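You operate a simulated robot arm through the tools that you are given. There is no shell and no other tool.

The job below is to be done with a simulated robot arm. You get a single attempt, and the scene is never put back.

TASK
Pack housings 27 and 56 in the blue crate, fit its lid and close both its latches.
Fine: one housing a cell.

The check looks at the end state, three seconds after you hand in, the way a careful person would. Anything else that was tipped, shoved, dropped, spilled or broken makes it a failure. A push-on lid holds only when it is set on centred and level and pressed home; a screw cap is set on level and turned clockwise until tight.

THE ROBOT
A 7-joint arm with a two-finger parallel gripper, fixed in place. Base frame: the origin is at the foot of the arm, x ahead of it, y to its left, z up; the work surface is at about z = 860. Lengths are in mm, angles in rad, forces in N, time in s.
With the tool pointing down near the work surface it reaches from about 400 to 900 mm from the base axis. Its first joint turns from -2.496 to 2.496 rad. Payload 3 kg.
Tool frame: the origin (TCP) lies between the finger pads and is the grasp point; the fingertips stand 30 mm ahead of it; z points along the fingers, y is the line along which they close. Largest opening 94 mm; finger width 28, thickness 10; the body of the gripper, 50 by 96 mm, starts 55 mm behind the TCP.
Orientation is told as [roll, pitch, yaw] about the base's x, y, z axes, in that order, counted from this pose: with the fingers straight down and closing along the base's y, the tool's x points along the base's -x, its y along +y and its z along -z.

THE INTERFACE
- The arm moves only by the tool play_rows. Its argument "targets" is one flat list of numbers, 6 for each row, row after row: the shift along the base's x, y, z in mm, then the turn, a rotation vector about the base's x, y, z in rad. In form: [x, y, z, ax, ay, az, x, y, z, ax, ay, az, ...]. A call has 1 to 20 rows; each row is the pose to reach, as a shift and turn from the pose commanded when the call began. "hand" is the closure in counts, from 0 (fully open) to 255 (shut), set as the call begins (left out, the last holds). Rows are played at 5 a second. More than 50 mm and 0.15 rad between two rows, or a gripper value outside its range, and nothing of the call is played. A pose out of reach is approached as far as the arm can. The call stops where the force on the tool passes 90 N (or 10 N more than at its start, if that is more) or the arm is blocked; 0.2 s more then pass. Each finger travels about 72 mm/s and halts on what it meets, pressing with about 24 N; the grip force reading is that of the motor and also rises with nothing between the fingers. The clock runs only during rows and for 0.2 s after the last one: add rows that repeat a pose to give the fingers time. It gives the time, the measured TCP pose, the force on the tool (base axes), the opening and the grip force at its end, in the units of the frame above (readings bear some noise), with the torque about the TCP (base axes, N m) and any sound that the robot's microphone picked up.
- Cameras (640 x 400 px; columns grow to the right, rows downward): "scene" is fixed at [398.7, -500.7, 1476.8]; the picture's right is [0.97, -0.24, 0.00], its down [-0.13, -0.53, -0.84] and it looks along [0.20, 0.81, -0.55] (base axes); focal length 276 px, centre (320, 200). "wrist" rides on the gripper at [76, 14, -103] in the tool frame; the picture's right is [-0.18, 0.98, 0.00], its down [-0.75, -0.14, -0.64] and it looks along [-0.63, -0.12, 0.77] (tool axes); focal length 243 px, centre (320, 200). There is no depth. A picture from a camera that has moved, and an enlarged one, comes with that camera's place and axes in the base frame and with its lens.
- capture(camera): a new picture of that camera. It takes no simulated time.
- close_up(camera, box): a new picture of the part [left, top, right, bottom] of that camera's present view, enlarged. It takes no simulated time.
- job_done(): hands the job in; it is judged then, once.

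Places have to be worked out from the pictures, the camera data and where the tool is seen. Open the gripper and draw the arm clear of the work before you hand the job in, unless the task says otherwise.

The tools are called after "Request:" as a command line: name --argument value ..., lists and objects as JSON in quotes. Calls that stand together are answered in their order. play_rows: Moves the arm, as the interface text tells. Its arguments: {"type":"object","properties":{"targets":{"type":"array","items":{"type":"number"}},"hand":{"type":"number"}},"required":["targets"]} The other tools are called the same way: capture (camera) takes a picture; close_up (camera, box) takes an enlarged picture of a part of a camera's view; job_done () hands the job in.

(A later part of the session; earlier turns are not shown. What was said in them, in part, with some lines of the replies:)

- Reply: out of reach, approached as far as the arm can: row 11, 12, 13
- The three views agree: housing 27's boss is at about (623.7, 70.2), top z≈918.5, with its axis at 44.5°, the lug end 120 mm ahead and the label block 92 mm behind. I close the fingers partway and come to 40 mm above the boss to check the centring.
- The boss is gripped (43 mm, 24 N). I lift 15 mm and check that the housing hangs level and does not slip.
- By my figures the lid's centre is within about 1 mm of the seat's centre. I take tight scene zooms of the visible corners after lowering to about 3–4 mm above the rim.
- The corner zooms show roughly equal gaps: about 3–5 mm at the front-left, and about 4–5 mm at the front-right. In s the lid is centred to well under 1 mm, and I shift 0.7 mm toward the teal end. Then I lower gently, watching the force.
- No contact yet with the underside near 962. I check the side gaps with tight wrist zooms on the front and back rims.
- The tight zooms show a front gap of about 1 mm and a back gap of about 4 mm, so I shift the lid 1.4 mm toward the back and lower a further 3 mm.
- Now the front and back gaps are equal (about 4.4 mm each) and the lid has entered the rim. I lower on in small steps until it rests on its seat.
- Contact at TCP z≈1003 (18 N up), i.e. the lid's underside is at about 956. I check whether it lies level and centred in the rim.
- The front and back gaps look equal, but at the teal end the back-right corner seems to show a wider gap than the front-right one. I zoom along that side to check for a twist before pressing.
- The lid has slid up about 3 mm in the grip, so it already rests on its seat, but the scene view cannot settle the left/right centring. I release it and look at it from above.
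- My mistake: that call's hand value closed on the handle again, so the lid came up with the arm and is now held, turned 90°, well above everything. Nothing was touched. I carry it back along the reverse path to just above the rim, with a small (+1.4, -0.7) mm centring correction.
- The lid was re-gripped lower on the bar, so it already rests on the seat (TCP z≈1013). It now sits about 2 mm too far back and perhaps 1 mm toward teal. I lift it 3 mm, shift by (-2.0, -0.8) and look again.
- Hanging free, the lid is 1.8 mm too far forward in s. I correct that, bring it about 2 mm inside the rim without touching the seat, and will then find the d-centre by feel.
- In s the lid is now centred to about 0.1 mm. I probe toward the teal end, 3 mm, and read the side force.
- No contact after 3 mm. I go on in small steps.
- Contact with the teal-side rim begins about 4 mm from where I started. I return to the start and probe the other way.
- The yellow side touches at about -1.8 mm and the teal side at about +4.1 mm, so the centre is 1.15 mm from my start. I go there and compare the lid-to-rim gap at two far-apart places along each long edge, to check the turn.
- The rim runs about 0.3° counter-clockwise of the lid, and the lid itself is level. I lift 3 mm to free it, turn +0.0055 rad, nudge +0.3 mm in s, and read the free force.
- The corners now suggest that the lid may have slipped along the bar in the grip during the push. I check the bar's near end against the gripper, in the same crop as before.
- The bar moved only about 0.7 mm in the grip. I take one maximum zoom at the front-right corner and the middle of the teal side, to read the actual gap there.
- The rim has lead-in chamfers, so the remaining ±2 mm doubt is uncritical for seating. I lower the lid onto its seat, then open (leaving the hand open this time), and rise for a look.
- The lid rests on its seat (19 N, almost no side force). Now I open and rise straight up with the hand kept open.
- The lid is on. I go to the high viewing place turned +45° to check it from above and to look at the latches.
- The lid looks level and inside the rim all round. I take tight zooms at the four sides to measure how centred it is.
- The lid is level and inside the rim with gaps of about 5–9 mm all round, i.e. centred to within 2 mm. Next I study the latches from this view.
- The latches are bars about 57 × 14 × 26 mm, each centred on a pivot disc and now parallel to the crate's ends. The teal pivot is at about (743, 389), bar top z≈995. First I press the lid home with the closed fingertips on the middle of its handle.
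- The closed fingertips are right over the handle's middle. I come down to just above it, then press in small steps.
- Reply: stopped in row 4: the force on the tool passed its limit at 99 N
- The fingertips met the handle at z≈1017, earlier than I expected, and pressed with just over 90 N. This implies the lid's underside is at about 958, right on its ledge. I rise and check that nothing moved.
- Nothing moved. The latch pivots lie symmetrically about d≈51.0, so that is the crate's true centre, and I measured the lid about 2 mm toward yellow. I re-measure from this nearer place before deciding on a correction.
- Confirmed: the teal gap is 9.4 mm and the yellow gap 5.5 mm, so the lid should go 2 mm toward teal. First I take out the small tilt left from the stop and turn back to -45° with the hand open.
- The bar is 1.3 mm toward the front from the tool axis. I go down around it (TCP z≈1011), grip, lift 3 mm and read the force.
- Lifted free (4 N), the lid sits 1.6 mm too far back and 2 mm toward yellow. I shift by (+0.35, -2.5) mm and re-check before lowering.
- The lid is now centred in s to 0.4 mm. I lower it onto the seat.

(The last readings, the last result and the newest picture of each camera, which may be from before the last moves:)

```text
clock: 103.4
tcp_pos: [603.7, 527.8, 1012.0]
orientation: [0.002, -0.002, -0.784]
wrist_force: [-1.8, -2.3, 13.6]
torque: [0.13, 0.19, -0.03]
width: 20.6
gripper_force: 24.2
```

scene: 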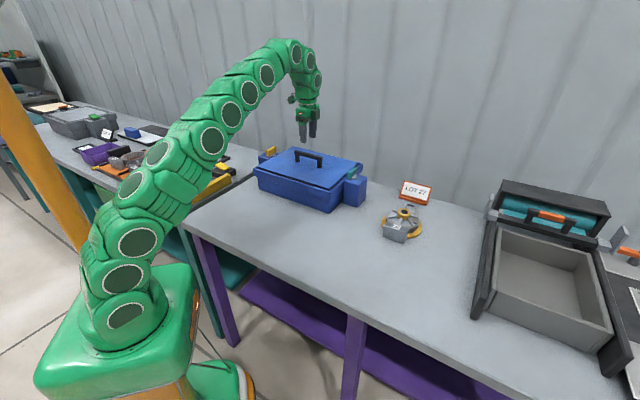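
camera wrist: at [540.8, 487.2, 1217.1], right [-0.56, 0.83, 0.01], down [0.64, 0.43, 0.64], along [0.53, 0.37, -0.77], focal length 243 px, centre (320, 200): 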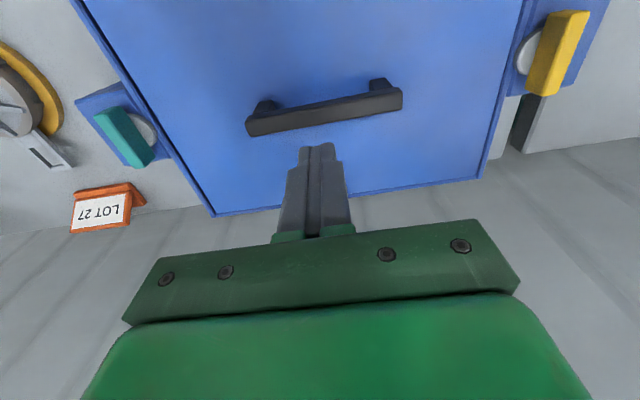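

Seated with 14 N. I open, rise with the hand kept open, and go to look from above.

Request:
play_rows --targets '[0, 0, 0, 0, 0, 0, 0, 0, 0, 0, 0, 0, 0, 0, 0, 0, 0, 0, 0, 0, 0, 0, 0, 0]' --hand 110

Request:
play_rows --targets '[0, 0, 15, 0, 0, 0, 0, 0, 45, 0, 0, 0, 0, 0, 80, 0, 0, 0, 0, 0, 103, 0, 0, 0, 0, 0, 105, 0, 0, 0.13, 0, 0, 105, 0, 0, 0.26, 0, 0, 105, 0, 0, 0.39, 0, 0, 105, 0, 0, 0.52, 0, 0, 105, 0, 0, 0.65, 0, 0, 105, 0, 0, 0.78, 0, 0, 105, 0, 0, 0.91, 0, 0, 105, 0, 0, 1.04, 0, 0, 105, 0, 0, 1.17, 0, 0, 105, 0, 0, 1.3, 0, 0, 105, 0, 0, 1.43, 0, 0, 105, 0, 0, 1.568, 0, 0, 105, 0, 0, 1.568]' --hand 110

Request:
capture --camera "wrist"

Request:
close_up --camera "wrist" --box '[140, 90, 188, 120]'

Request:
close_up --camera "wrist" --box '[480, 50, 528, 80]'

```text
clock: 104.4
tcp_pos: [604.1, 527.3, 1010.9]
orientation: [0.0, -0.001, -0.782]
wrist_force: [-0.6, -0.5, -0.6]
torque: [0.01, 0.0, 0.03]
width: 53.2
gripper_force: 0.0
```

```text
clock: 108.0
tcp_pos: [603.2, 527.0, 1114.2]
orientation: [0.001, -0.001, 0.787]
wrist_force: [0.6, -0.3, -0.1]
torque: [0.02, -0.01, 0.04]
width: 53.6
gripper_force: 0.1
```

```text
taken
camera wrist: at [539.8, 483.3, 1217.2], right [-0.57, 0.82, 0.0], down [0.63, 0.43, 0.64], along [0.53, 0.36, -0.77], focal length 243 px, centre (320, 200)
```

wrist: 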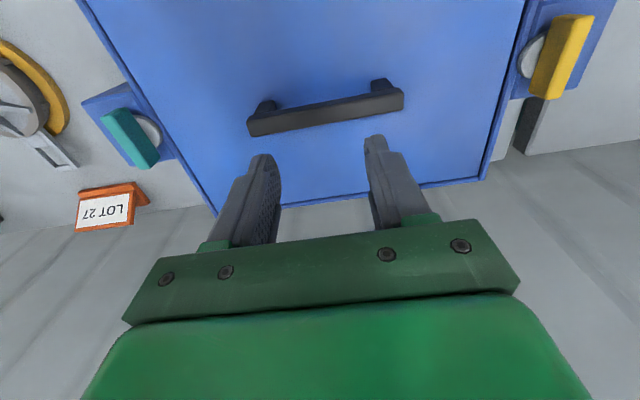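

```text
13.33 times, centred on (164, 105) of wrist
camera zoom: at [539.8, 483.3, 1217.2], right [-0.57, 0.82, 0.0], down [0.63, 0.43, 0.64], along [0.53, 0.36, -0.77], focal length 3235 px, centre (2400, 1467)
```

zoom: 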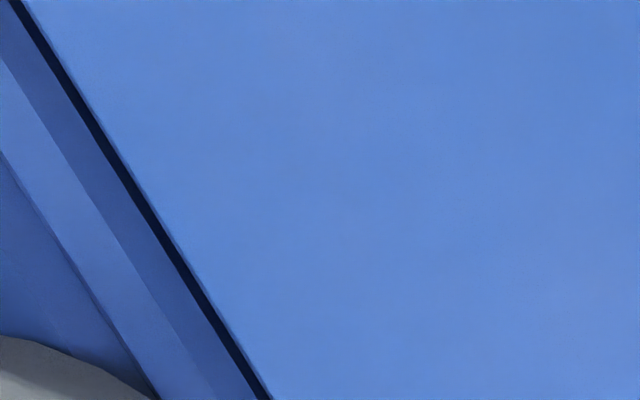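

```text
13.33 times, centred on (504, 65) of wrist
camera zoom: at [539.8, 483.3, 1217.2], right [-0.57, 0.82, 0.0], down [0.63, 0.43, 0.64], along [0.53, 0.36, -0.77], focal length 3235 px, centre (-2133, 2000)
```

zoom: 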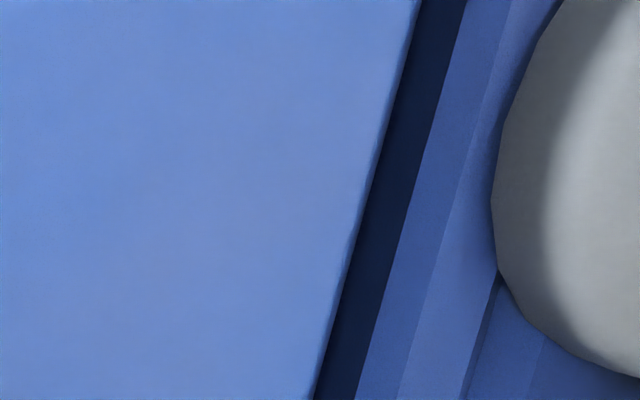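

The gaps are now 6.7 mm (teal) and 8.0 mm (yellow), so the lid is centred. I press it home once more, gently (about 40 N) on the handle's middle with closed fingertips.

Request:
play_rows --targets '[-0.5, 0.7, -15, 0, 0, 0, -1, 1.4, -30, 0, 0, 0, -1.4, 2, -45, 0, 0, 0, -1.4, 2, -57, 0, 0, 0, -1.4, 2, -62, 0, 0, 0, -1.4, 2, -64, 0, 0, 0, -1.4, 2, -65.5, 0, 0, 0, -1.4, 2, -67, 0, 0, 0, -1.4, 2, -68, 0, 0, 0, -1.4, 2, -69, 0, 0, 0, -1.4, 2, -69, 0, 0, 0]' --hand 255

```text
clock: 110.4
tcp_pos: [600.3, 530.1, 1047.4]
orientation: [0.0, -0.005, 0.782]
wrist_force: [1.3, -2.4, 36.7]
torque: [-0.18, 0.13, 0.01]
width: 0.0
gripper_force: 24.0
```

The handle was met at the same height with 37 N, so the lid is firmly on its seat. Next is the teal latch: I rise, pass along the handle and come to hover over it with the fingers partly open, closing across the bar.

Request:
play_rows --targets '[0, 0, 10, 0, 0, 0, 0, 0, 40, 0, 0, 0, 10, -10, 43, 0, 0, 0, 30, -30, 43, 0, 0, 0, 50, -50, 43, 0, 0, 0, 70, -70, 43, 0, 0, 0, 90, -90, 38, 0, 0, 0, 110, -110, 24, 0, 0, 0, 128, -128, 10, 0, 0, 0, 142, -141, 0, 0, 0, 0, 142, -141, 0, 0, 0, 0]' --hand 150

Request:
capture --camera "wrist"

Request:
close_up --camera "wrist" --box '[220, 50, 420, 230]'

Request:
close_up --camera "scene" --box '[325, 145, 375, 195]'

```text
clock: 112.8
tcp_pos: [745.4, 388.0, 1045.1]
orientation: [0.0, -0.002, 0.784]
wrist_force: [0.2, 0.5, 0.4]
torque: [0.0, -0.03, 0.0]
width: 38.9
gripper_force: 0.1
```

```text
taken
camera wrist: at [681.4, 344.8, 1148.2], right [-0.56, 0.83, 0.0], down [0.63, 0.43, 0.64], along [0.53, 0.36, -0.77], focal length 243 px, centre (320, 200)
```

wrist: 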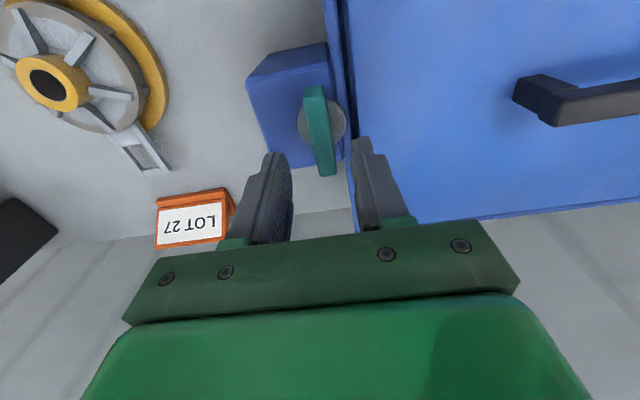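

```text
2.22 times, centred on (320, 140) of wrist
camera zoom: at [681.4, 344.8, 1148.2], right [-0.56, 0.83, 0.0], down [0.63, 0.43, 0.64], along [0.53, 0.36, -0.77], focal length 539 px, centre (320, 333)
```

zoom: 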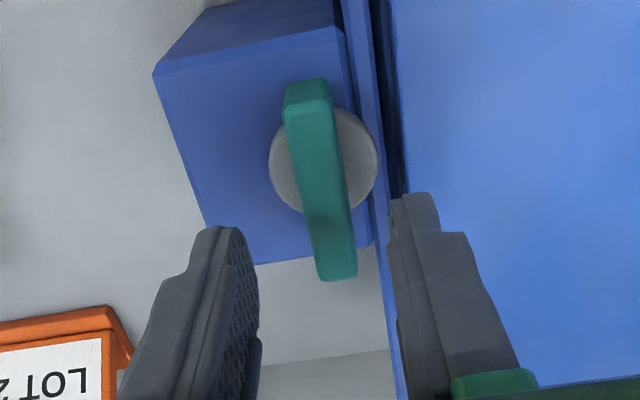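

```text
8.00 times, centred on (350, 170) of scene
camera zoom: at [398.7, -500.7, 1476.8], right [0.97, -0.24, 0.0], down [-0.13, -0.53, -0.84], along [0.2, 0.81, -0.55], focal length 2210 px, centre (80, 440)
```

zoom: 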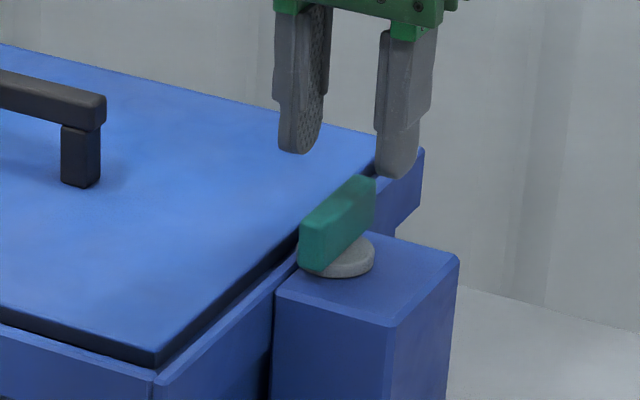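

The teal pivot is at about (742.8, 387.4), with its bar at 44–45°. I shift by (-2.6, -0.6) and lower around the bar to z≈1006, keeping the tips just above the lid's level.

Request:
play_rows --targets '[-1.3, -0.3, -10, 0, 0, 0, -2.6, -0.6, -20, 0, 0, 0, -2.6, -0.6, -29, 0, 0, 0, -2.6, -0.6, -35, 0, 0, 0, -2.6, -0.6, -39, 0, 0, 0, -2.6, -0.6, -39, 0, 0, 0]' --hand 150

Request:
close_up --camera "wrist" --box '[240, 60, 400, 220]'

Request:
close_up --camera "scene" --box '[330, 155, 370, 195]'

```text
clock: 114.2
tcp_pos: [739.6, 389.7, 1007.7]
orientation: [-0.002, -0.001, 0.784]
wrist_force: [0.1, 0.4, -0.4]
torque: [-0.01, 0.0, -0.01]
width: 38.7
gripper_force: 0.1
```

```text
2.50 times, centred on (320, 140) of wrist
camera zoom: at [677.5, 344.5, 1108.7], right [-0.56, 0.83, 0.0], down [0.63, 0.43, 0.64], along [0.53, 0.36, -0.77], focal length 606 px, centre (320, 350)
```

zoom: 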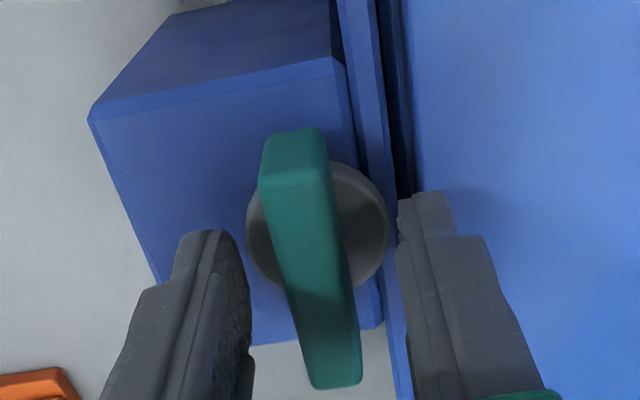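

```text
10.00 times, centred on (350, 175) of scene
camera zoom: at [398.7, -500.7, 1476.8], right [0.97, -0.24, 0.0], down [-0.13, -0.53, -0.84], along [0.2, 0.81, -0.55], focal length 2762 px, centre (20, 450)
```

zoom: 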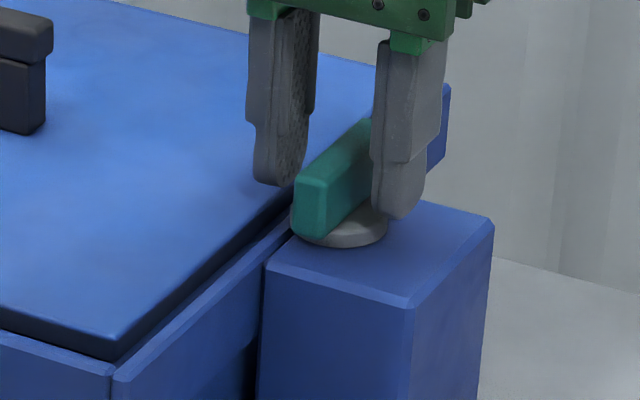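

The bar stands between the fingers, and the pivot is within about 1 mm of the tool axis. I close on it and read the forces.

Request:
play_rows --targets '[0, 0, 0, 0, 0, 0, 0, 0, 0, 0, 0, 0, 0, 0, 0, 0, 0, 0, 0, 0, 0, 0, 0, 0]' --hand 255

Request:
close_up --camera "wrist" --box '[240, 60, 400, 220]'

```text
clock: 115.2
tcp_pos: [741.1, 387.7, 1005.8]
orientation: [-0.001, 0.0, 0.782]
wrist_force: [13.2, -6.7, -2.9]
torque: [0.3, -0.61, 0.15]
width: 13.8
gripper_force: 45.3
```

```text
2.50 times, centred on (320, 140) of wrist
camera zoom: at [678.1, 343.8, 1108.7], right [-0.56, 0.83, 0.0], down [0.63, 0.43, 0.64], along [0.53, 0.36, -0.77], focal length 606 px, centre (320, 350)
```

zoom: 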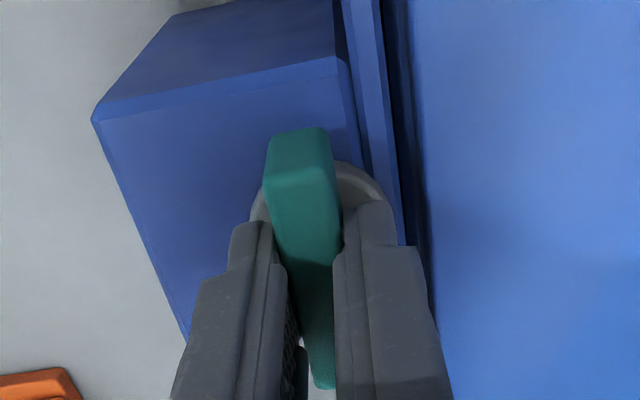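

The bar pulls the tool by 14 N toward +d, so the pivot lies about 1 mm further that way. I follow it to relieve the force.

Request:
play_rows --targets '[0.7, -0.5, 0, 0, 0, 0, 0.7, -0.5, 0, 0, 0, 0]'

```text
clock: 115.8
tcp_pos: [742.2, 387.2, 1006.8]
orientation: [0.0, -0.001, 0.785]
wrist_force: [7.8, -4.6, -2.9]
torque: [0.07, -0.31, 0.05]
width: 13.7
gripper_force: 45.2
```

Request:
play_rows --targets '[0.9, -0.6, 0, 0, 0, 0, 0.9, -0.6, 0, 0, 0, 0]'

```text
clock: 116.4
tcp_pos: [741.8, 387.2, 1006.1]
orientation: [0.002, 0.0, 0.784]
wrist_force: [-10.9, 0.4, 0.6]
torque: [-0.6, 0.76, 0.03]
width: 13.7
gripper_force: 45.1
```

Request:
play_rows --targets '[-0.5, 0.1, 0, 0, 0, 0, -0.5, 0.1, 0, 0, 0, 0]'

```text
clock: 117.0
tcp_pos: [742.3, 387.2, 1005.9]
orientation: [0.0, 0.0, 0.786]
wrist_force: [-2.7, 12.3, -12.8]
torque: [0.71, -0.57, 0.03]
width: 13.6
gripper_force: 45.1
```

Request:
play_rows --targets '[0, 0, 0, 0, 0, 0, 0, 0, 0, 0, 0, 0, 0, 0, 0, 0, 0, 0]'

Request:
close_up --camera "scene" --box '[330, 155, 370, 195]'

```text
clock: 117.8
tcp_pos: [740.6, 388.7, 1006.7]
orientation: [0.0, -0.003, 0.785]
wrist_force: [-1.1, 21.4, -20.3]
torque: [1.09, -0.78, 0.01]
width: 13.8
gripper_force: 45.0
```

```text
10.00 times, centred on (350, 175) of scene
camera zoom: at [398.7, -500.7, 1476.8], right [0.97, -0.24, 0.0], down [-0.13, -0.53, -0.84], along [0.2, 0.81, -0.55], focal length 2762 px, centre (20, 450)
```

zoom: 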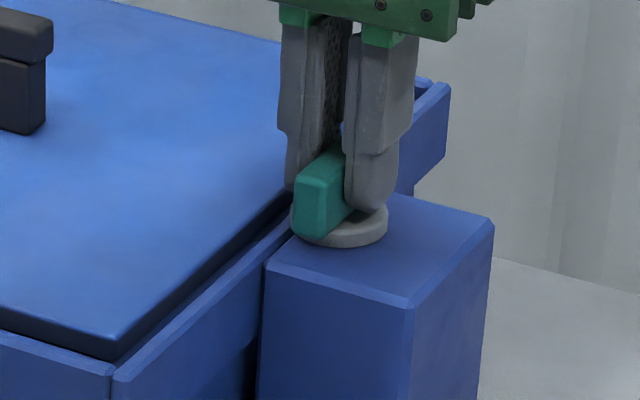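

The force creeps while holding still, so I open to let everything relax, then grip again from this better-centred place.

Request:
play_rows --targets '[0, 0, 0, 0, 0, 0, 0, 0, 0, 0, 0, 0, 0, 0, 0, 0, 0, 0]' --hand 190

Request:
close_up --camera "wrist" --box '[240, 60, 400, 220]'

```text
clock: 118.6
tcp_pos: [741.8, 386.7, 1006.1]
orientation: [-0.001, -0.003, 0.783]
wrist_force: [0.2, 0.2, 0.0]
torque: [0.02, 0.03, 0.02]
width: 23.9
gripper_force: 0.0
```

```text
2.50 times, centred on (320, 140) of wrist
camera zoom: at [678.6, 342.5, 1109.5], right [-0.56, 0.83, 0.0], down [0.63, 0.43, 0.64], along [0.53, 0.36, -0.77], focal length 606 px, centre (320, 350)
```

zoom: 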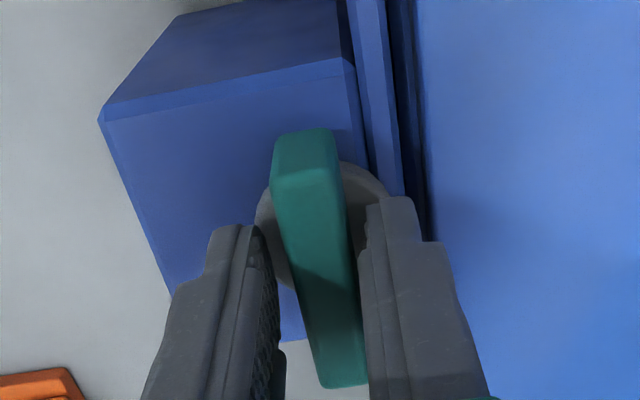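

A 0.6 mm nudge centres the bar between the pads. I close and right away try a small clockwise turn of 0.3 rad, watching the torque.

Request:
play_rows --targets '[-0.4, 0.4, 0, 0, 0, 0, -0.4, 0.4, 0, 0, 0, 0]' --hand 190

Request:
play_rows --targets '[0, 0, 0, 0, 0, 0, 0, 0, 0, 0, 0, -0.05, 0, 0, 0, 0, 0, -0.1, 0, 0, 0, 0, 0, -0.15, 0, 0, 0, 0, 0, -0.2]' --hand 255

Request:
close_up --camera "wrist" --box '[240, 60, 400, 220]'

Request:
close_up --camera "scene" --box '[330, 155, 370, 195]'

```text
clock: 119.2
tcp_pos: [741.4, 387.2, 1006.6]
orientation: [0.001, 0.0, 0.782]
wrist_force: [0.1, -1.3, -0.3]
torque: [-0.01, -0.01, 0.0]
width: 23.9
gripper_force: 0.0
```

```text
clock: 120.4
tcp_pos: [742.1, 389.0, 1006.9]
orientation: [0.0, -0.002, 0.583]
wrist_force: [-6.8, 3.4, -2.8]
torque: [0.04, 0.12, 1.79]
width: 19.5
gripper_force: 45.3
```

```text
2.50 times, centred on (320, 140) of wrist
camera zoom: at [671.0, 357.5, 1109.1], right [-0.39, 0.92, 0.0], down [0.71, 0.3, 0.64], along [0.59, 0.25, -0.77], focal length 606 px, centre (320, 350)
```

zoom: 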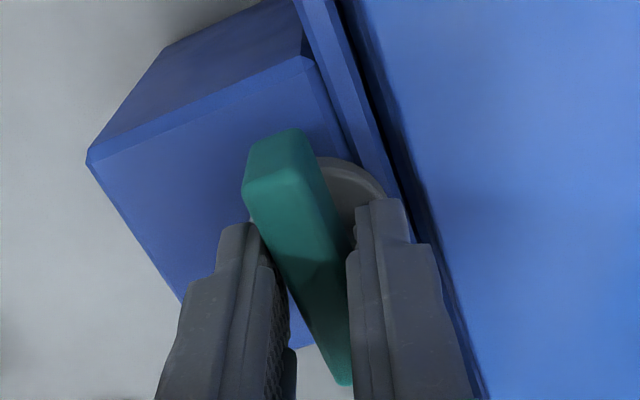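

```text
10.00 times, centred on (350, 175) of scene
camera zoom: at [398.7, -500.7, 1476.8], right [0.97, -0.24, 0.0], down [-0.13, -0.53, -0.84], along [0.2, 0.81, -0.55], focal length 2762 px, centre (20, 450)
```

zoom: 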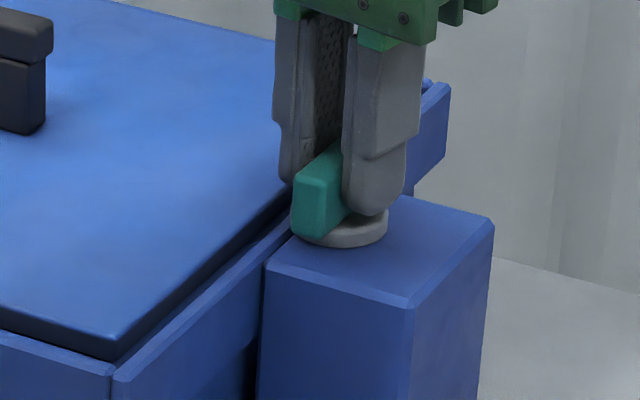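

The bar does not follow clockwise (torque 1.8 N m, fingers forced to 19.5 mm), so that way is its stop. I turn back and try counter-clockwise.

Request:
play_rows --targets '[0, 0, 0, 0, 0, 0.1, 0, 0, 0, 0, 0, 0.2, 0, 0, 0, 0, 0, 0.2]'

Request:
play_rows --targets '[0, 0, 0, 0, 0, 0.05, 0, 0, 0, 0, 0, 0.1, 0, 0, 0, 0, 0, 0.15, 0, 0, 0, 0, 0, 0.2]'

Request:
close_up --camera "wrist" --box '[240, 60, 400, 220]'

Request:
close_up --camera "scene" --box '[330, 155, 370, 195]'

```text
clock: 121.2
tcp_pos: [741.6, 389.2, 1006.9]
orientation: [0.0, -0.002, 0.786]
wrist_force: [-2.4, 5.2, -1.6]
torque: [-0.02, 0.21, 0.02]
width: 13.8
gripper_force: 45.2
```

```text
clock: 122.2
tcp_pos: [742.2, 388.0, 1006.4]
orientation: [0.001, -0.002, 0.986]
wrist_force: [-6.5, 7.3, -3.5]
torque: [0.65, -0.11, 0.01]
width: 13.9
gripper_force: 45.1
```

```text
2.50 times, centred on (320, 140) of wrist
camera zoom: at [688.5, 331.8, 1109.3], right [-0.72, 0.7, 0.0], down [0.53, 0.55, 0.64], along [0.45, 0.46, -0.77], focal length 606 px, centre (320, 350)
```

zoom: 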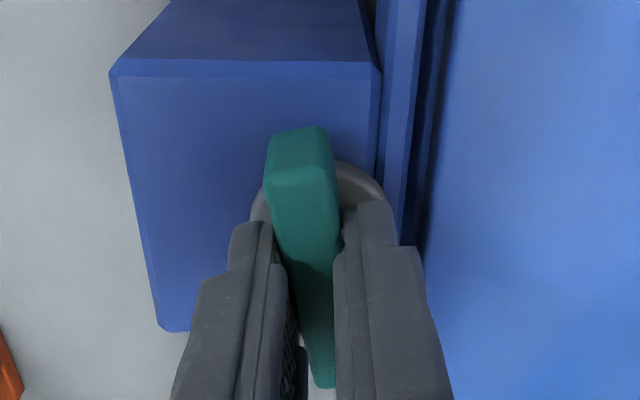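

```text
10.00 times, centred on (350, 175) of scene
camera zoom: at [398.7, -500.7, 1476.8], right [0.97, -0.24, 0.0], down [-0.13, -0.53, -0.84], along [0.2, 0.81, -0.55], focal length 2762 px, centre (20, 450)
```

zoom: 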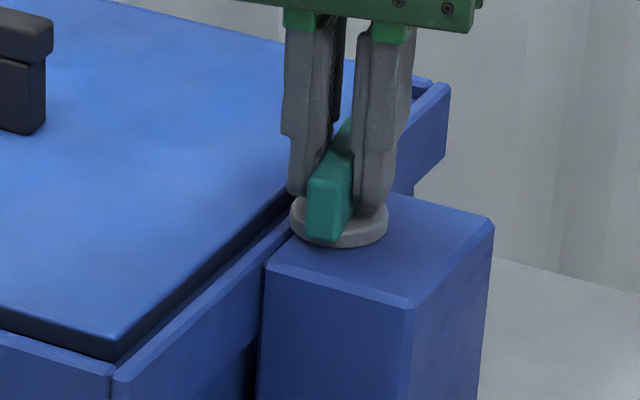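

Counter-clockwise the bar turns freely with the gripper. I continue that way.

Request:
play_rows --targets '[-0.2, 0.2, 0, 0, 0, 0.08, -0.3, 0.3, 0, 0, 0, 0.18, -0.3, 0.3, 0, 0, 0, 0.28, -0.3, 0.3, 0, 0, 0, 0.38, -0.3, 0.3, 0, 0, 0, 0.48]'

Request:
close_up --camera "scene" --box '[330, 155, 370, 195]'

```text
clock: 123.4
tcp_pos: [743.0, 387.8, 1006.3]
orientation: [-0.002, -0.001, 1.464]
wrist_force: [14.7, 2.4, 3.5]
torque: [-1.06, -0.1, -0.03]
width: 13.8
gripper_force: 44.5
```

```text
10.00 times, centred on (350, 175) of scene
camera zoom: at [398.7, -500.7, 1476.8], right [0.97, -0.24, 0.0], down [-0.13, -0.53, -0.84], along [0.2, 0.81, -0.55], focal length 2762 px, centre (20, 450)
```

zoom: 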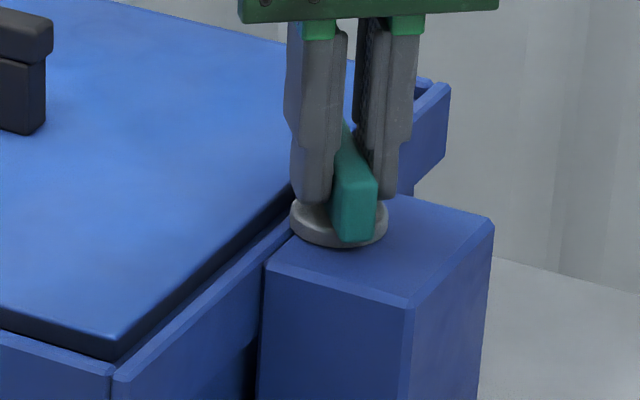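

The bar follows well. I follow the side force by 0.6 mm and turn on toward 2.36 rad.

Request:
play_rows --targets '[0.4, 0.1, 0, 0, 0, 0.08, 0.6, 0.1, 0, 0, 0, 0.18, 0.6, 0.1, 0, 0, 0, 0.28, 0.6, 0.1, 0, 0, 0, 0.38, 0.6, 0.1, 0, 0, 0, 0.48]'

Request:
close_up --camera "scene" --box '[330, 155, 370, 195]'

```text
clock: 124.6
tcp_pos: [742.6, 387.9, 1006.7]
orientation: [0.001, -0.002, 1.945]
wrist_force: [19.0, -2.1, 9.6]
torque: [-0.82, -0.66, -0.01]
width: 14.0
gripper_force: 45.2
```

```text
10.00 times, centred on (350, 175) of scene
camera zoom: at [398.7, -500.7, 1476.8], right [0.97, -0.24, 0.0], down [-0.13, -0.53, -0.84], along [0.2, 0.81, -0.55], focal length 2762 px, centre (20, 450)
```

zoom: 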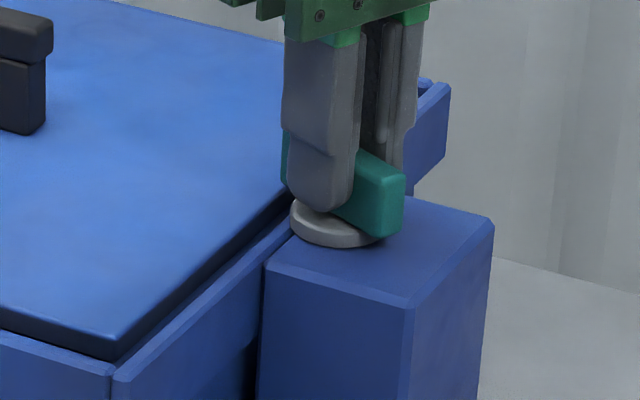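

Request:
play_rows --targets '[0.5, 0, 0.3, 0, 0, 0.06, 0.8, 0, 0.4, 0, 0, 0.14, 0.8, 0, 0.4, 0, 0, 0.22, 0.8, 0, 0.4, 0, 0, 0.3]'

Request:
close_up --camera "scene" --box '[330, 155, 370, 195]'

```text
clock: 125.6
tcp_pos: [744.0, 387.7, 1006.9]
orientation: [0.0, -0.001, 2.246]
wrist_force: [21.0, 1.0, -8.7]
torque: [-0.11, -0.62, 0.0]
width: 13.8
gripper_force: 45.1
```

```text
10.00 times, centred on (350, 175) of scene
camera zoom: at [398.7, -500.7, 1476.8], right [0.97, -0.24, 0.0], down [-0.13, -0.53, -0.84], along [0.2, 0.81, -0.55], focal length 2762 px, centre (20, 450)
```

zoom: 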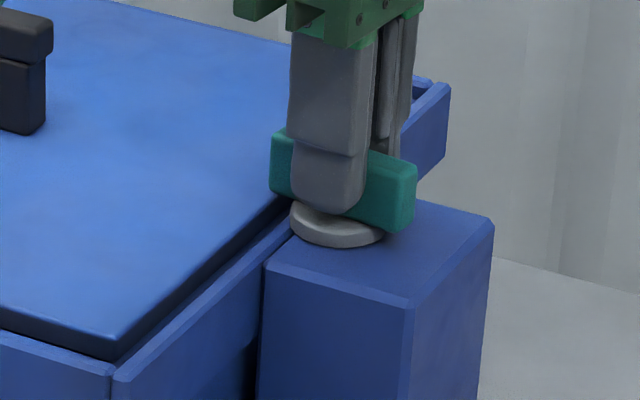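

Request:
play_rows --targets '[0.6, 0, 0, 0, 0, 0.05, 1, 0, 0, 0, 0, 0.1, 1, 0, 0, 0, 0, 0.12, 1, 0, 0, 0, 0, 0.12]'

Request:
close_up --camera "scene" --box '[330, 155, 370, 195]'

Request:
capture --camera "wrist"

```text
clock: 126.6
tcp_pos: [743.1, 388.1, 1006.6]
orientation: [0.003, -0.003, 2.365]
wrist_force: [-12.7, -8.6, -10.0]
torque: [0.28, 0.43, -0.75]
width: 13.9
gripper_force: 45.4
```

```text
10.00 times, centred on (350, 175) of scene
camera zoom: at [398.7, -500.7, 1476.8], right [0.97, -0.24, 0.0], down [-0.13, -0.53, -0.84], along [0.2, 0.81, -0.55], focal length 2762 px, centre (20, 450)
```

zoom: 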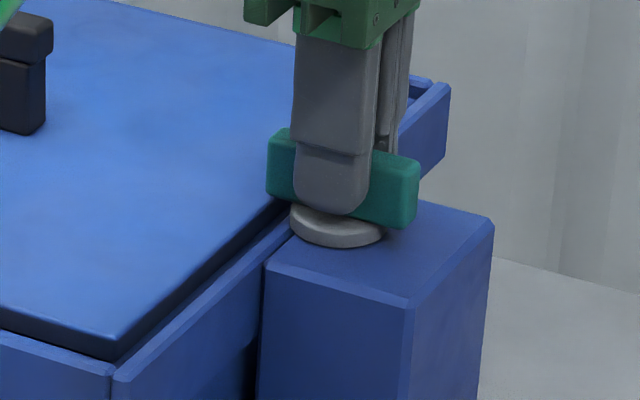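

```text
taken
camera wrist: at [788.7, 324.0, 1109.2], right [-0.82, -0.57, 0.0], down [-0.44, 0.63, 0.64], along [-0.37, 0.53, -0.77], focal length 243 px, centre (320, 200)
```

wrist: 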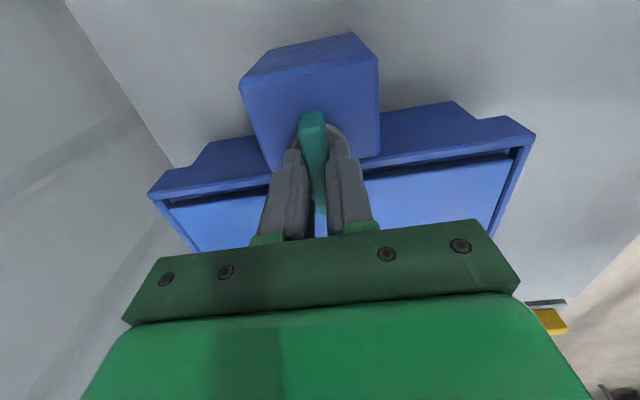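

The bar has turned 90° and now meets its stop (torque -0.75 N m): the teal latch is closed, across the lid's edge. I open and rise straight up.

Request:
play_rows --targets '[0, 0, 0, 0, 0, 0, 0, 0, 0, 0, 0, 0, 0, 0, 0, 0, 0, 0]' --hand 160

Request:
play_rows --targets '[0, 0, 8, 0, 0, 0, 0, 0, 20, 0, 0, 0, 0, 0, 38, 0, 0, 0, 0, 0, 38, 0, 0, 0]' --hand 160

Request:
close_up --camera "scene" --box '[330, 155, 370, 195]'

Request:
close_up --camera "wrist" --box '[220, 50, 420, 230]'

Request:
close_up --camera "scene" --box '[245, 130, 375, 215]'

```text
clock: 127.4
tcp_pos: [745.0, 388.3, 1007.4]
orientation: [-0.001, -0.002, 2.364]
wrist_force: [0.3, 1.0, -0.2]
torque: [-0.01, 0.02, 0.01]
width: 35.2
gripper_force: 0.1
```

```text
clock: 128.4
tcp_pos: [744.6, 387.6, 1046.4]
orientation: [-0.002, -0.002, 2.364]
wrist_force: [-0.1, -0.4, -0.2]
torque: [0.01, -0.02, 0.05]
width: 35.2
gripper_force: 0.1
```

```text
10.00 times, centred on (350, 175) of scene
camera zoom: at [398.7, -500.7, 1476.8], right [0.97, -0.24, 0.0], down [-0.13, -0.53, -0.84], along [0.2, 0.81, -0.55], focal length 2762 px, centre (20, 450)
```

zoom: 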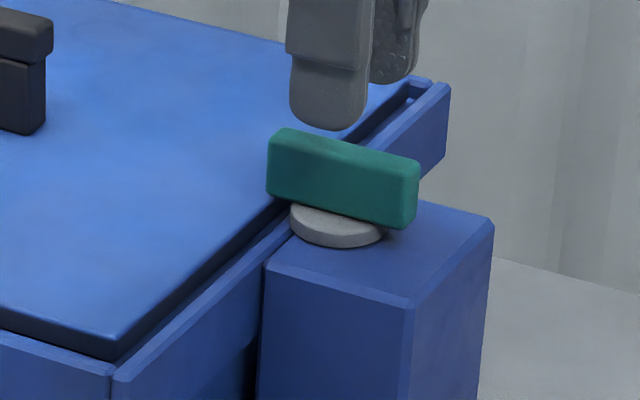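

```text
2.22 times, centred on (320, 140) of wrist
camera zoom: at [789.2, 323.8, 1148.9], right [-0.82, -0.57, 0.0], down [-0.44, 0.63, 0.64], along [-0.37, 0.53, -0.77], focal length 539 px, centre (320, 333)
```

zoom: 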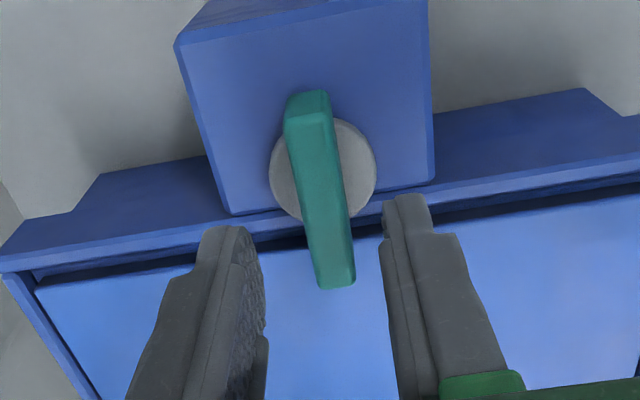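

```text
4.71 times, centred on (310, 172) of scene
camera zoom: at [398.7, -500.7, 1476.8], right [0.97, -0.24, 0.0], down [-0.13, -0.53, -0.84], along [0.2, 0.81, -0.55], focal length 1300 px, centre (367, 329)
```

zoom: 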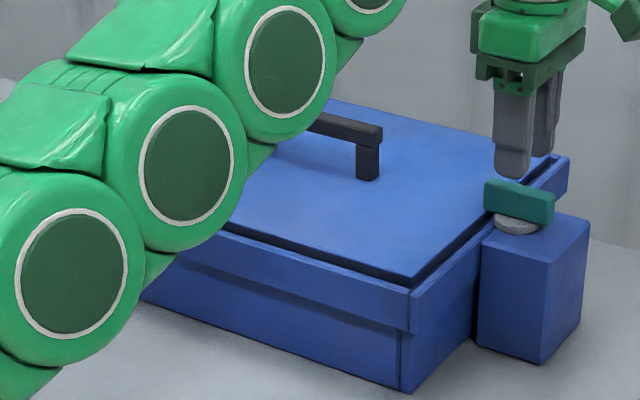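

The teal latch now lies across the lid's edge and stays. I travel above the handle to the yellow latch at about (460, 671), turning back to +45°.

Request:
play_rows --targets '[-19, 18.9, 12, 0, 0, -0.105, -38, 37.8, 26, 0, 0, -0.211, -57, 56.7, 36, 0, 0, -0.316, -76, 75.6, 42, 0, 0, -0.421, -95, 94.5, 44, 0, 0, -0.526, -114, 113.4, 44, 0, 0, -0.632, -133, 132.3, 44, 0, 0, -0.737, -152, 151.2, 44, 0, 0, -0.842, -171, 170.1, 44, 0, 0, -0.947, -190, 189, 44, 0, 0, -1.053, -209, 207.9, 44, 0, 0, -1.158, -228, 226.8, 40, 0, 0, -1.263, -247, 245.7, 28, 0, 0, -1.368, -266, 264.6, 12, 0, 0, -1.474, -284.6, 283.3, 0, 0, 0, -1.579, -284.6, 283.3, 0, 0, 0, -1.579]' --hand 150

Request:
capture --camera "wrist"

Request:
close_up --camera "wrist" --box '[220, 50, 420, 230]'

Request:
close_up --camera "scene" --box '[250, 130, 300, 180]'

```text
clock: 131.8
tcp_pos: [457.9, 671.2, 1045.2]
orientation: [0.001, -0.002, 0.785]
wrist_force: [0.6, -0.5, 0.4]
torque: [-0.02, 0.02, 0.02]
width: 38.6
gripper_force: 0.1
```

```text
taken
camera wrist: at [396.0, 626.2, 1147.9], right [-0.56, 0.83, 0.0], down [0.63, 0.43, 0.64], along [0.53, 0.36, -0.77], focal length 243 px, centre (320, 200)
```

wrist: 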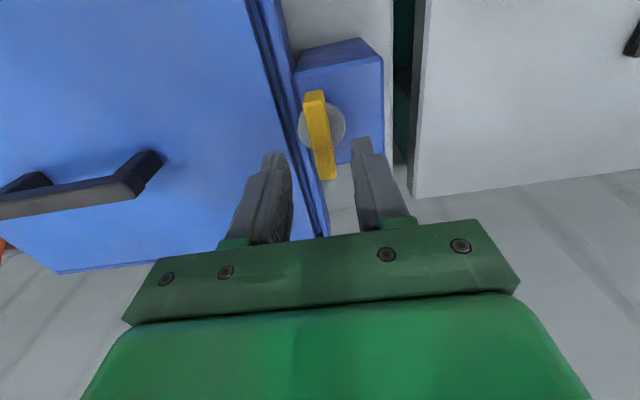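

```text
2.22 times, centred on (320, 140) of wrist
camera zoom: at [396.0, 626.2, 1147.9], right [-0.56, 0.83, 0.0], down [0.63, 0.43, 0.64], along [0.53, 0.36, -0.77], focal length 539 px, centre (320, 333)
```

zoom: 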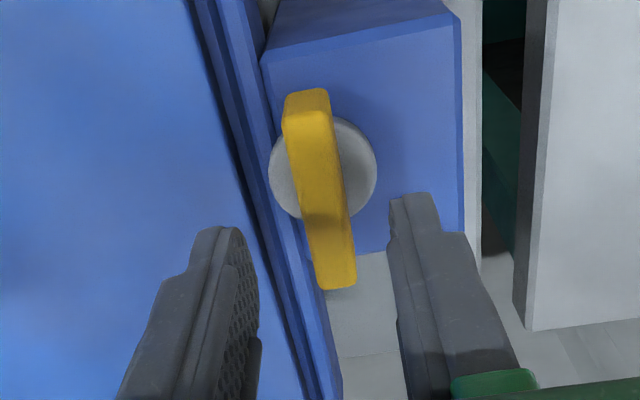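

```text
8.00 times, centred on (275, 155) of scene
camera zoom: at [398.7, -500.7, 1476.8], right [0.97, -0.24, 0.0], down [-0.13, -0.53, -0.84], along [0.2, 0.81, -0.55], focal length 2210 px, centre (680, 560)
```

zoom: 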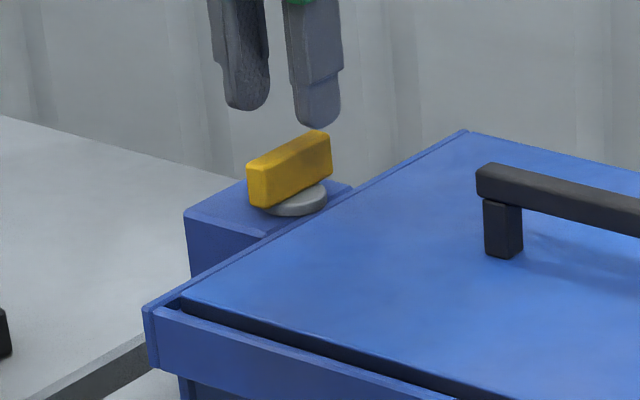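

The view matches the one over the teal pivot almost exactly, so the tool is already centred on the yellow pivot. I lower around the bar.

Request:
play_rows --targets '[0, 0, -10, 0, 0, 0, 0, 0, -20, 0, 0, 0, 0, 0, -29, 0, 0, 0, 0, 0, -35, 0, 0, 0, 0, 0, -39, 0, 0, 0, 0, 0, -39, 0, 0, 0]' --hand 190

Request:
close_up --camera "wrist" --box '[240, 60, 400, 220]'

```text
clock: 133.2
tcp_pos: [459.4, 671.9, 1006.7]
orientation: [0.001, -0.002, 0.786]
wrist_force: [0.1, -0.4, 0.1]
torque: [0.0, -0.01, -0.03]
width: 23.8
gripper_force: 0.0
```

```text
2.50 times, centred on (320, 140) of wrist
camera zoom: at [396.0, 626.9, 1108.7], right [-0.56, 0.83, 0.0], down [0.63, 0.43, 0.64], along [0.53, 0.36, -0.77], focal length 606 px, centre (320, 350)
```

zoom: 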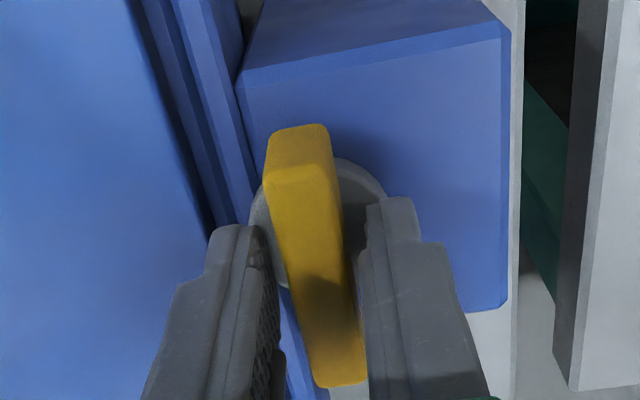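

The fingers straddle the yellow bar evenly. I close and try a small clockwise turn (mirror of the teal one).

Request:
play_rows --targets '[0, 0, 0, 0, 0, 0, 0, 0, 0, 0, 0, -0.04, 0, 0, 0, 0, 0, -0.08, 0, 0, 0, 0, 0, -0.12]' --hand 255

```text
clock: 134.2
tcp_pos: [459.3, 671.2, 1006.3]
orientation: [0.0, -0.004, 0.664]
wrist_force: [3.3, 2.7, 10.5]
torque: [0.07, -0.04, 1.59]
width: 17.0
gripper_force: 45.2
```

Clockwise is blocked here too (1.6 N m), so this latch also closes counter-clockwise. I turn back and go the other way in steps.

Request:
play_rows --targets '[0, 0, 0.3, 0, 0, 0.06, 0, 0, 0.3, 0, 0, 0.12, 0, 0, 0.3, 0, 0, 0.2, 0, 0, 0.3, 0, 0, 0.3, 0, 0, 0.3, 0, 0, 0.4]'

Request:
close_up --camera "scene" --box '[255, 135, 295, 175]'

```text
clock: 135.4
tcp_pos: [459.2, 671.1, 1005.8]
orientation: [-0.001, 0.002, 1.068]
wrist_force: [-5.7, -12.8, 0.0]
torque: [0.18, -0.19, -0.01]
width: 14.0
gripper_force: 44.9
```

```text
10.00 times, centred on (275, 155) of scene
camera zoom: at [398.7, -500.7, 1476.8], right [0.97, -0.24, 0.0], down [-0.13, -0.53, -0.84], along [0.2, 0.81, -0.55], focal length 2762 px, centre (770, 650)
```

zoom: 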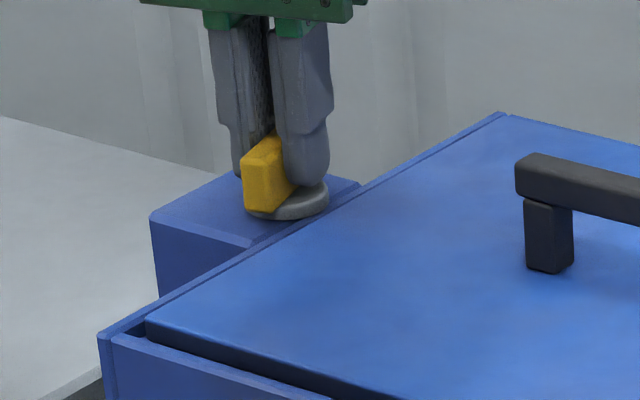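

The yellow bar follows counter-clockwise with no torque. I follow the side force slightly and keep turning.

Request:
play_rows --targets '[-0.2, -0.4, 0, 0, 0, 0.1, -0.2, -0.5, 0, 0, 0, 0.2, -0.2, -0.5, 0, 0, 0, 0.3, -0.2, -0.5, 0, 0, 0, 0.4, -0.2, -0.5, 0, 0, 0, 0.5]'

Request:
close_up --camera "scene" --box '[255, 135, 295, 175]'

```text
clock: 136.6
tcp_pos: [460.1, 670.3, 1006.3]
orientation: [0.001, -0.002, 1.566]
wrist_force: [8.3, 12.7, -12.6]
torque: [0.0, -0.2, 0.01]
width: 14.2
gripper_force: 45.0
```

```text
10.00 times, centred on (275, 155) of scene
camera zoom: at [398.7, -500.7, 1476.8], right [0.97, -0.24, 0.0], down [-0.13, -0.53, -0.84], along [0.2, 0.81, -0.55], focal length 2762 px, centre (770, 650)
```

zoom: 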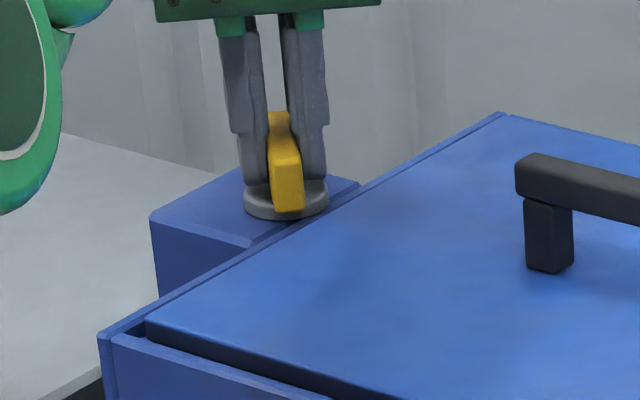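

Request:
play_rows --targets '[0.2, 0.3, -0.2, 0, 0, 0.1, 0.2, 0.3, -0.2, 0, 0, 0.2, 0.2, 0.3, -0.2, 0, 0, 0.3, 0.2, 0.3, -0.2, 0, 0, 0.4, 0.2, 0.3, -0.2, 0, 0, 0.5]'

Request:
close_up --camera "scene" --box '[255, 135, 295, 175]'

```text
clock: 137.8
tcp_pos: [459.8, 670.7, 1006.0]
orientation: [-0.001, -0.002, 2.065]
wrist_force: [12.4, -6.7, 1.5]
torque: [-1.08, -0.77, -0.01]
width: 13.8
gripper_force: 45.0
```

```text
10.00 times, centred on (275, 155) of scene
camera zoom: at [398.7, -500.7, 1476.8], right [0.97, -0.24, 0.0], down [-0.13, -0.53, -0.84], along [0.2, 0.81, -0.55], focal length 2762 px, centre (770, 650)
```

zoom: 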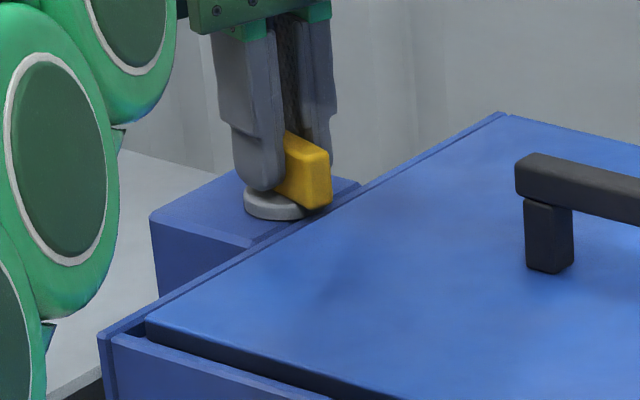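

Request:
play_rows --targets '[0.3, -0.2, 0, 0, 0, 0.08, 0.4, -0.2, 0, 0, 0, 0.16, 0.4, -0.2, 0, 0, 0, 0.24, 0.4, -0.2, 0, 0, 0, 0.3, 0.4, -0.2, 0, 0, 0, 0.3]'

Request:
close_up --camera "scene" --box '[255, 135, 295, 175]'

```text
clock: 139.0
tcp_pos: [460.1, 671.6, 1006.1]
orientation: [-0.001, -0.002, 2.367]
wrist_force: [16.6, 12.5, -12.8]
torque: [0.74, 0.26, -0.8]
width: 13.7
gripper_force: 45.3
```

```text
10.00 times, centred on (275, 155) of scene
camera zoom: at [398.7, -500.7, 1476.8], right [0.97, -0.24, 0.0], down [-0.13, -0.53, -0.84], along [0.2, 0.81, -0.55], focal length 2762 px, centre (770, 650)
```

zoom: 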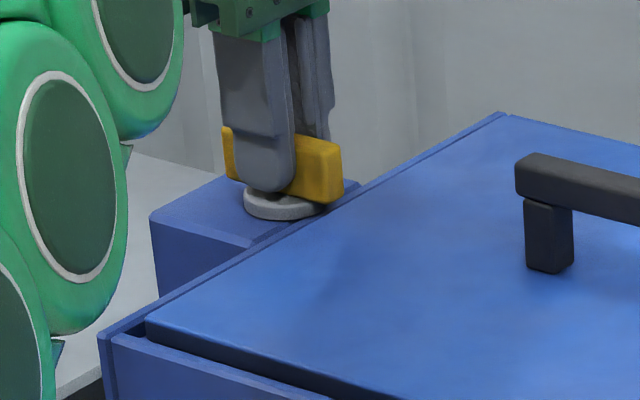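

The yellow bar has reached its stop too (torque -0.8 N m at 2.367 rad). I open and rise.

Request:
play_rows --targets '[0, 0, 0, 0, 0, 0, 0, 0, 0, 0, 0, 0, 0, 0, 0, 0, 0, 0]' --hand 160

Request:
play_rows --targets '[0, 0, 8, 0, 0, 0, 0, 0, 20, 0, 0, 0, 0, 0, 45, 0, 0, 0, 0, 0, 75, 0, 0, 0, 0, 0, 75, 0, 0, 0]' --hand 160

Request:
close_up --camera "scene" --box '[245, 130, 375, 215]'

Request:
capture --camera "wrist"

Request:
capture --camera "scene"

```text
clock: 139.8
tcp_pos: [460.2, 671.2, 1006.8]
orientation: [0.0, -0.001, 2.365]
wrist_force: [-0.6, 0.2, 0.3]
torque: [0.01, -0.02, -0.02]
width: 34.9
gripper_force: 0.1
```

```text
clock: 141.0
tcp_pos: [459.6, 671.2, 1081.8]
orientation: [0.001, 0.0, 2.365]
wrist_force: [0.1, 0.8, 0.2]
torque: [0.01, 0.01, 0.0]
width: 35.1
gripper_force: 0.1
```

```text
4.71 times, centred on (310, 172) of scene
camera zoom: at [398.7, -500.7, 1476.8], right [0.97, -0.24, 0.0], down [-0.13, -0.53, -0.84], along [0.2, 0.81, -0.55], focal length 1300 px, centre (367, 329)
```

zoom: 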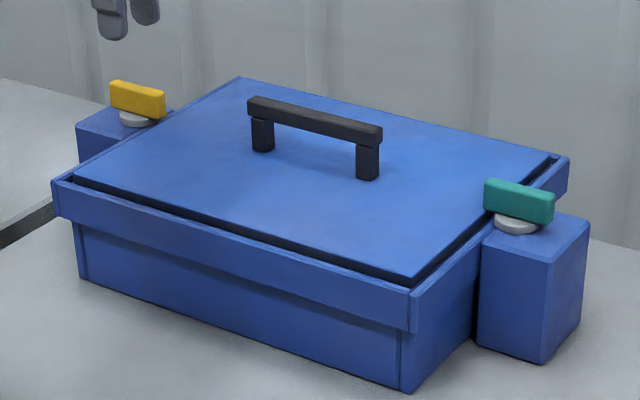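

```text
taken
camera wrist: at [504.8, 606.7, 1183.7], right [-0.82, -0.57, 0.0], down [-0.44, 0.63, 0.64], along [-0.37, 0.53, -0.77], focal length 243 px, centre (320, 200)
```

wrist: 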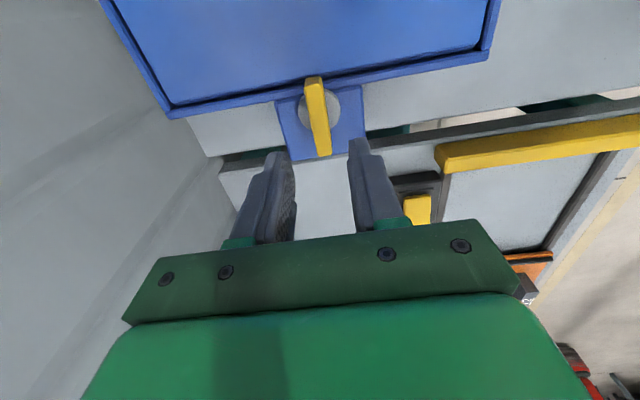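

```text
taken
```

scene: 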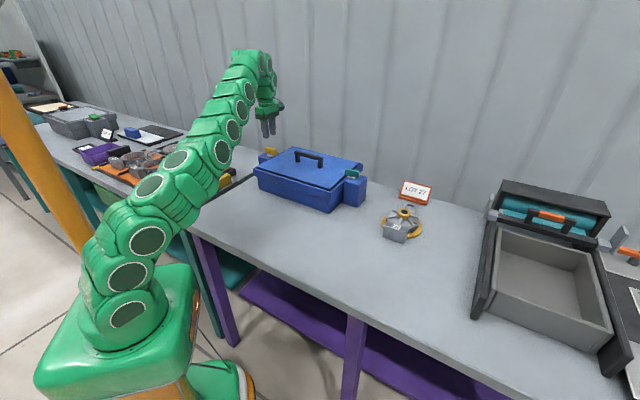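

Both latches lie across the lid and the lid is level. I open the hand fully and draw the arm back to its starting place, clear of the work.

Request:
play_rows --targets '[0, -15, 14, 0, 0, -0.139, 0, -36, 28, 0, 0, -0.278, 0, -58, 42, 0, 0, -0.417, 0, -80, 56, 0, 0, -0.556, 0, -102, 70, 0, 0, -0.696, 0, -124, 84, 0, 0, -0.835, 0, -146, 98, 0, 0, -0.974, 0, -168, 112, 0, 0, -1.113, 0, -190, 126, 0, 0, -1.252, 0, -212, 140, 0, 0, -1.391, 0, -236, 154, 0, 0, -1.53, 0, -260, 168, 0, 0, -1.669, 0, -284, 182, 0, 0, -1.809, 0, -308, 196, 0, 0, -1.948, 0, -332, 210, 0, 0, -2.087, 0, -354, 222, 0, 0, -2.226, 0, -370, 228, 0, 0, -2.365, 0, -370, 228, 0, 0, -2.365]' --hand 0

Request:
capture --camera "wrist"

Request:
close_up --camera "wrist" --box '[320, 0, 640, 220]'

Request:
capture --camera "scene"

Request:
close_up --camera "scene" --box '[245, 135, 375, 215]'

```text
clock: 144.8
tcp_pos: [459.7, 300.2, 1310.5]
orientation: [0.001, -0.001, -0.003]
wrist_force: [0.3, -0.4, -0.6]
torque: [-0.04, -0.02, 0.03]
width: 94.1
gripper_force: 0.1
```

```text
taken
camera wrist: at [384.4, 314.8, 1412.8], right [0.19, 0.98, 0.0], down [0.75, -0.14, 0.64], along [0.63, -0.12, -0.77], focal length 243 px, centre (320, 200)
```

wrist: 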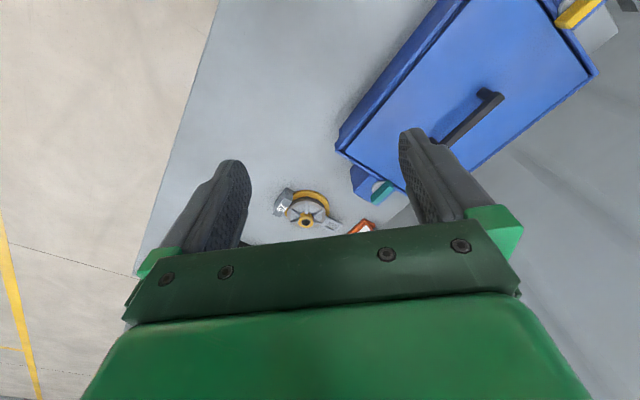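

```text
1.82 times, centred on (480, 110) of wrist
camera zoom: at [384.4, 314.8, 1412.8], right [0.19, 0.98, 0.0], down [0.75, -0.14, 0.64], along [0.63, -0.12, -0.77], focal length 441 px, centre (29, 364)
```

zoom: 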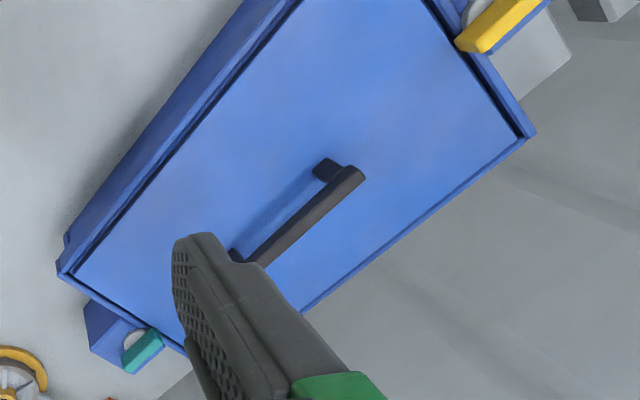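

```text
taken
```

scene: 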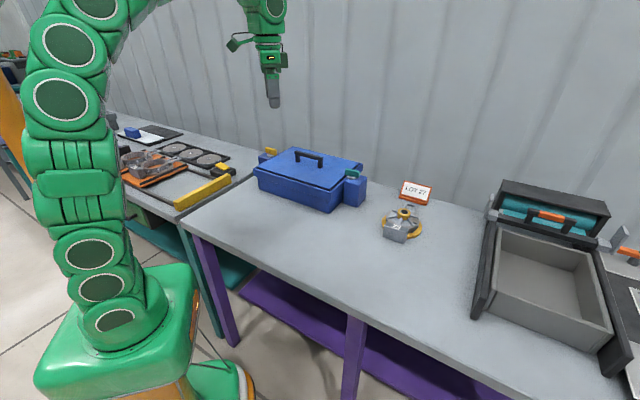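

```text
4.92 times, centred on (310, 175) of scene
camera zoom: at [398.7, -500.7, 1476.8], right [0.97, -0.24, 0.0], down [-0.13, -0.53, -0.84], along [0.2, 0.81, -0.55], focal length 1360 px, centre (369, 323)
```

zoom: 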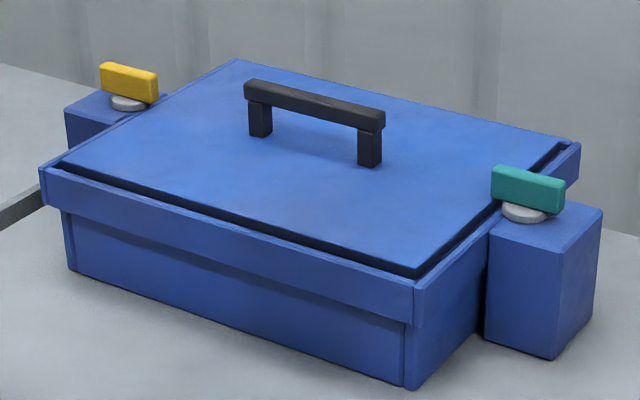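

Both housings are packed, one in each cell. The lid sits level in its rim and both latches are turned across it to their stops. Housing 75 and the sign look untouched, the hand is open and the arm is clear, so I hand the job in.

Request:
job_done

```text
The job is handed in.
```

The job is handed in. Housings 27 and 56 are packed in the blue crate, one per cell. The lid is on and both latches are closed.

- **Housings:** both were lowered until the crate floor took their weight. Housing 27 is in the cell by the teal latch and 56 in the cell by the yellow one.
- **Lid:** it rests level on its ledge inside the rim. At my last measurement the gaps were 6.7 mm at the teal end and 8.0 mm at the yellow end. I pressed it down with about 37 N before closing the latches and it went no lower. I heard no click, so the seating is judged from its height and level.
- **Latches:** both turned counter-clockwise about 90° until they met their stops, and they stayed across the lid's ends when I let go. I measured only a small overlap onto the lid.

**Slip-up:** while placing the lid I closed the hand on its handle by mistake and lifted it off again. It was well above everything and touched nothing. I then set it back down, re-centred it and pressed it again.

Housing 75 and the "LOT 27" sign look untouched in the last pictures. The hand is open and the arm is back at its starting place.
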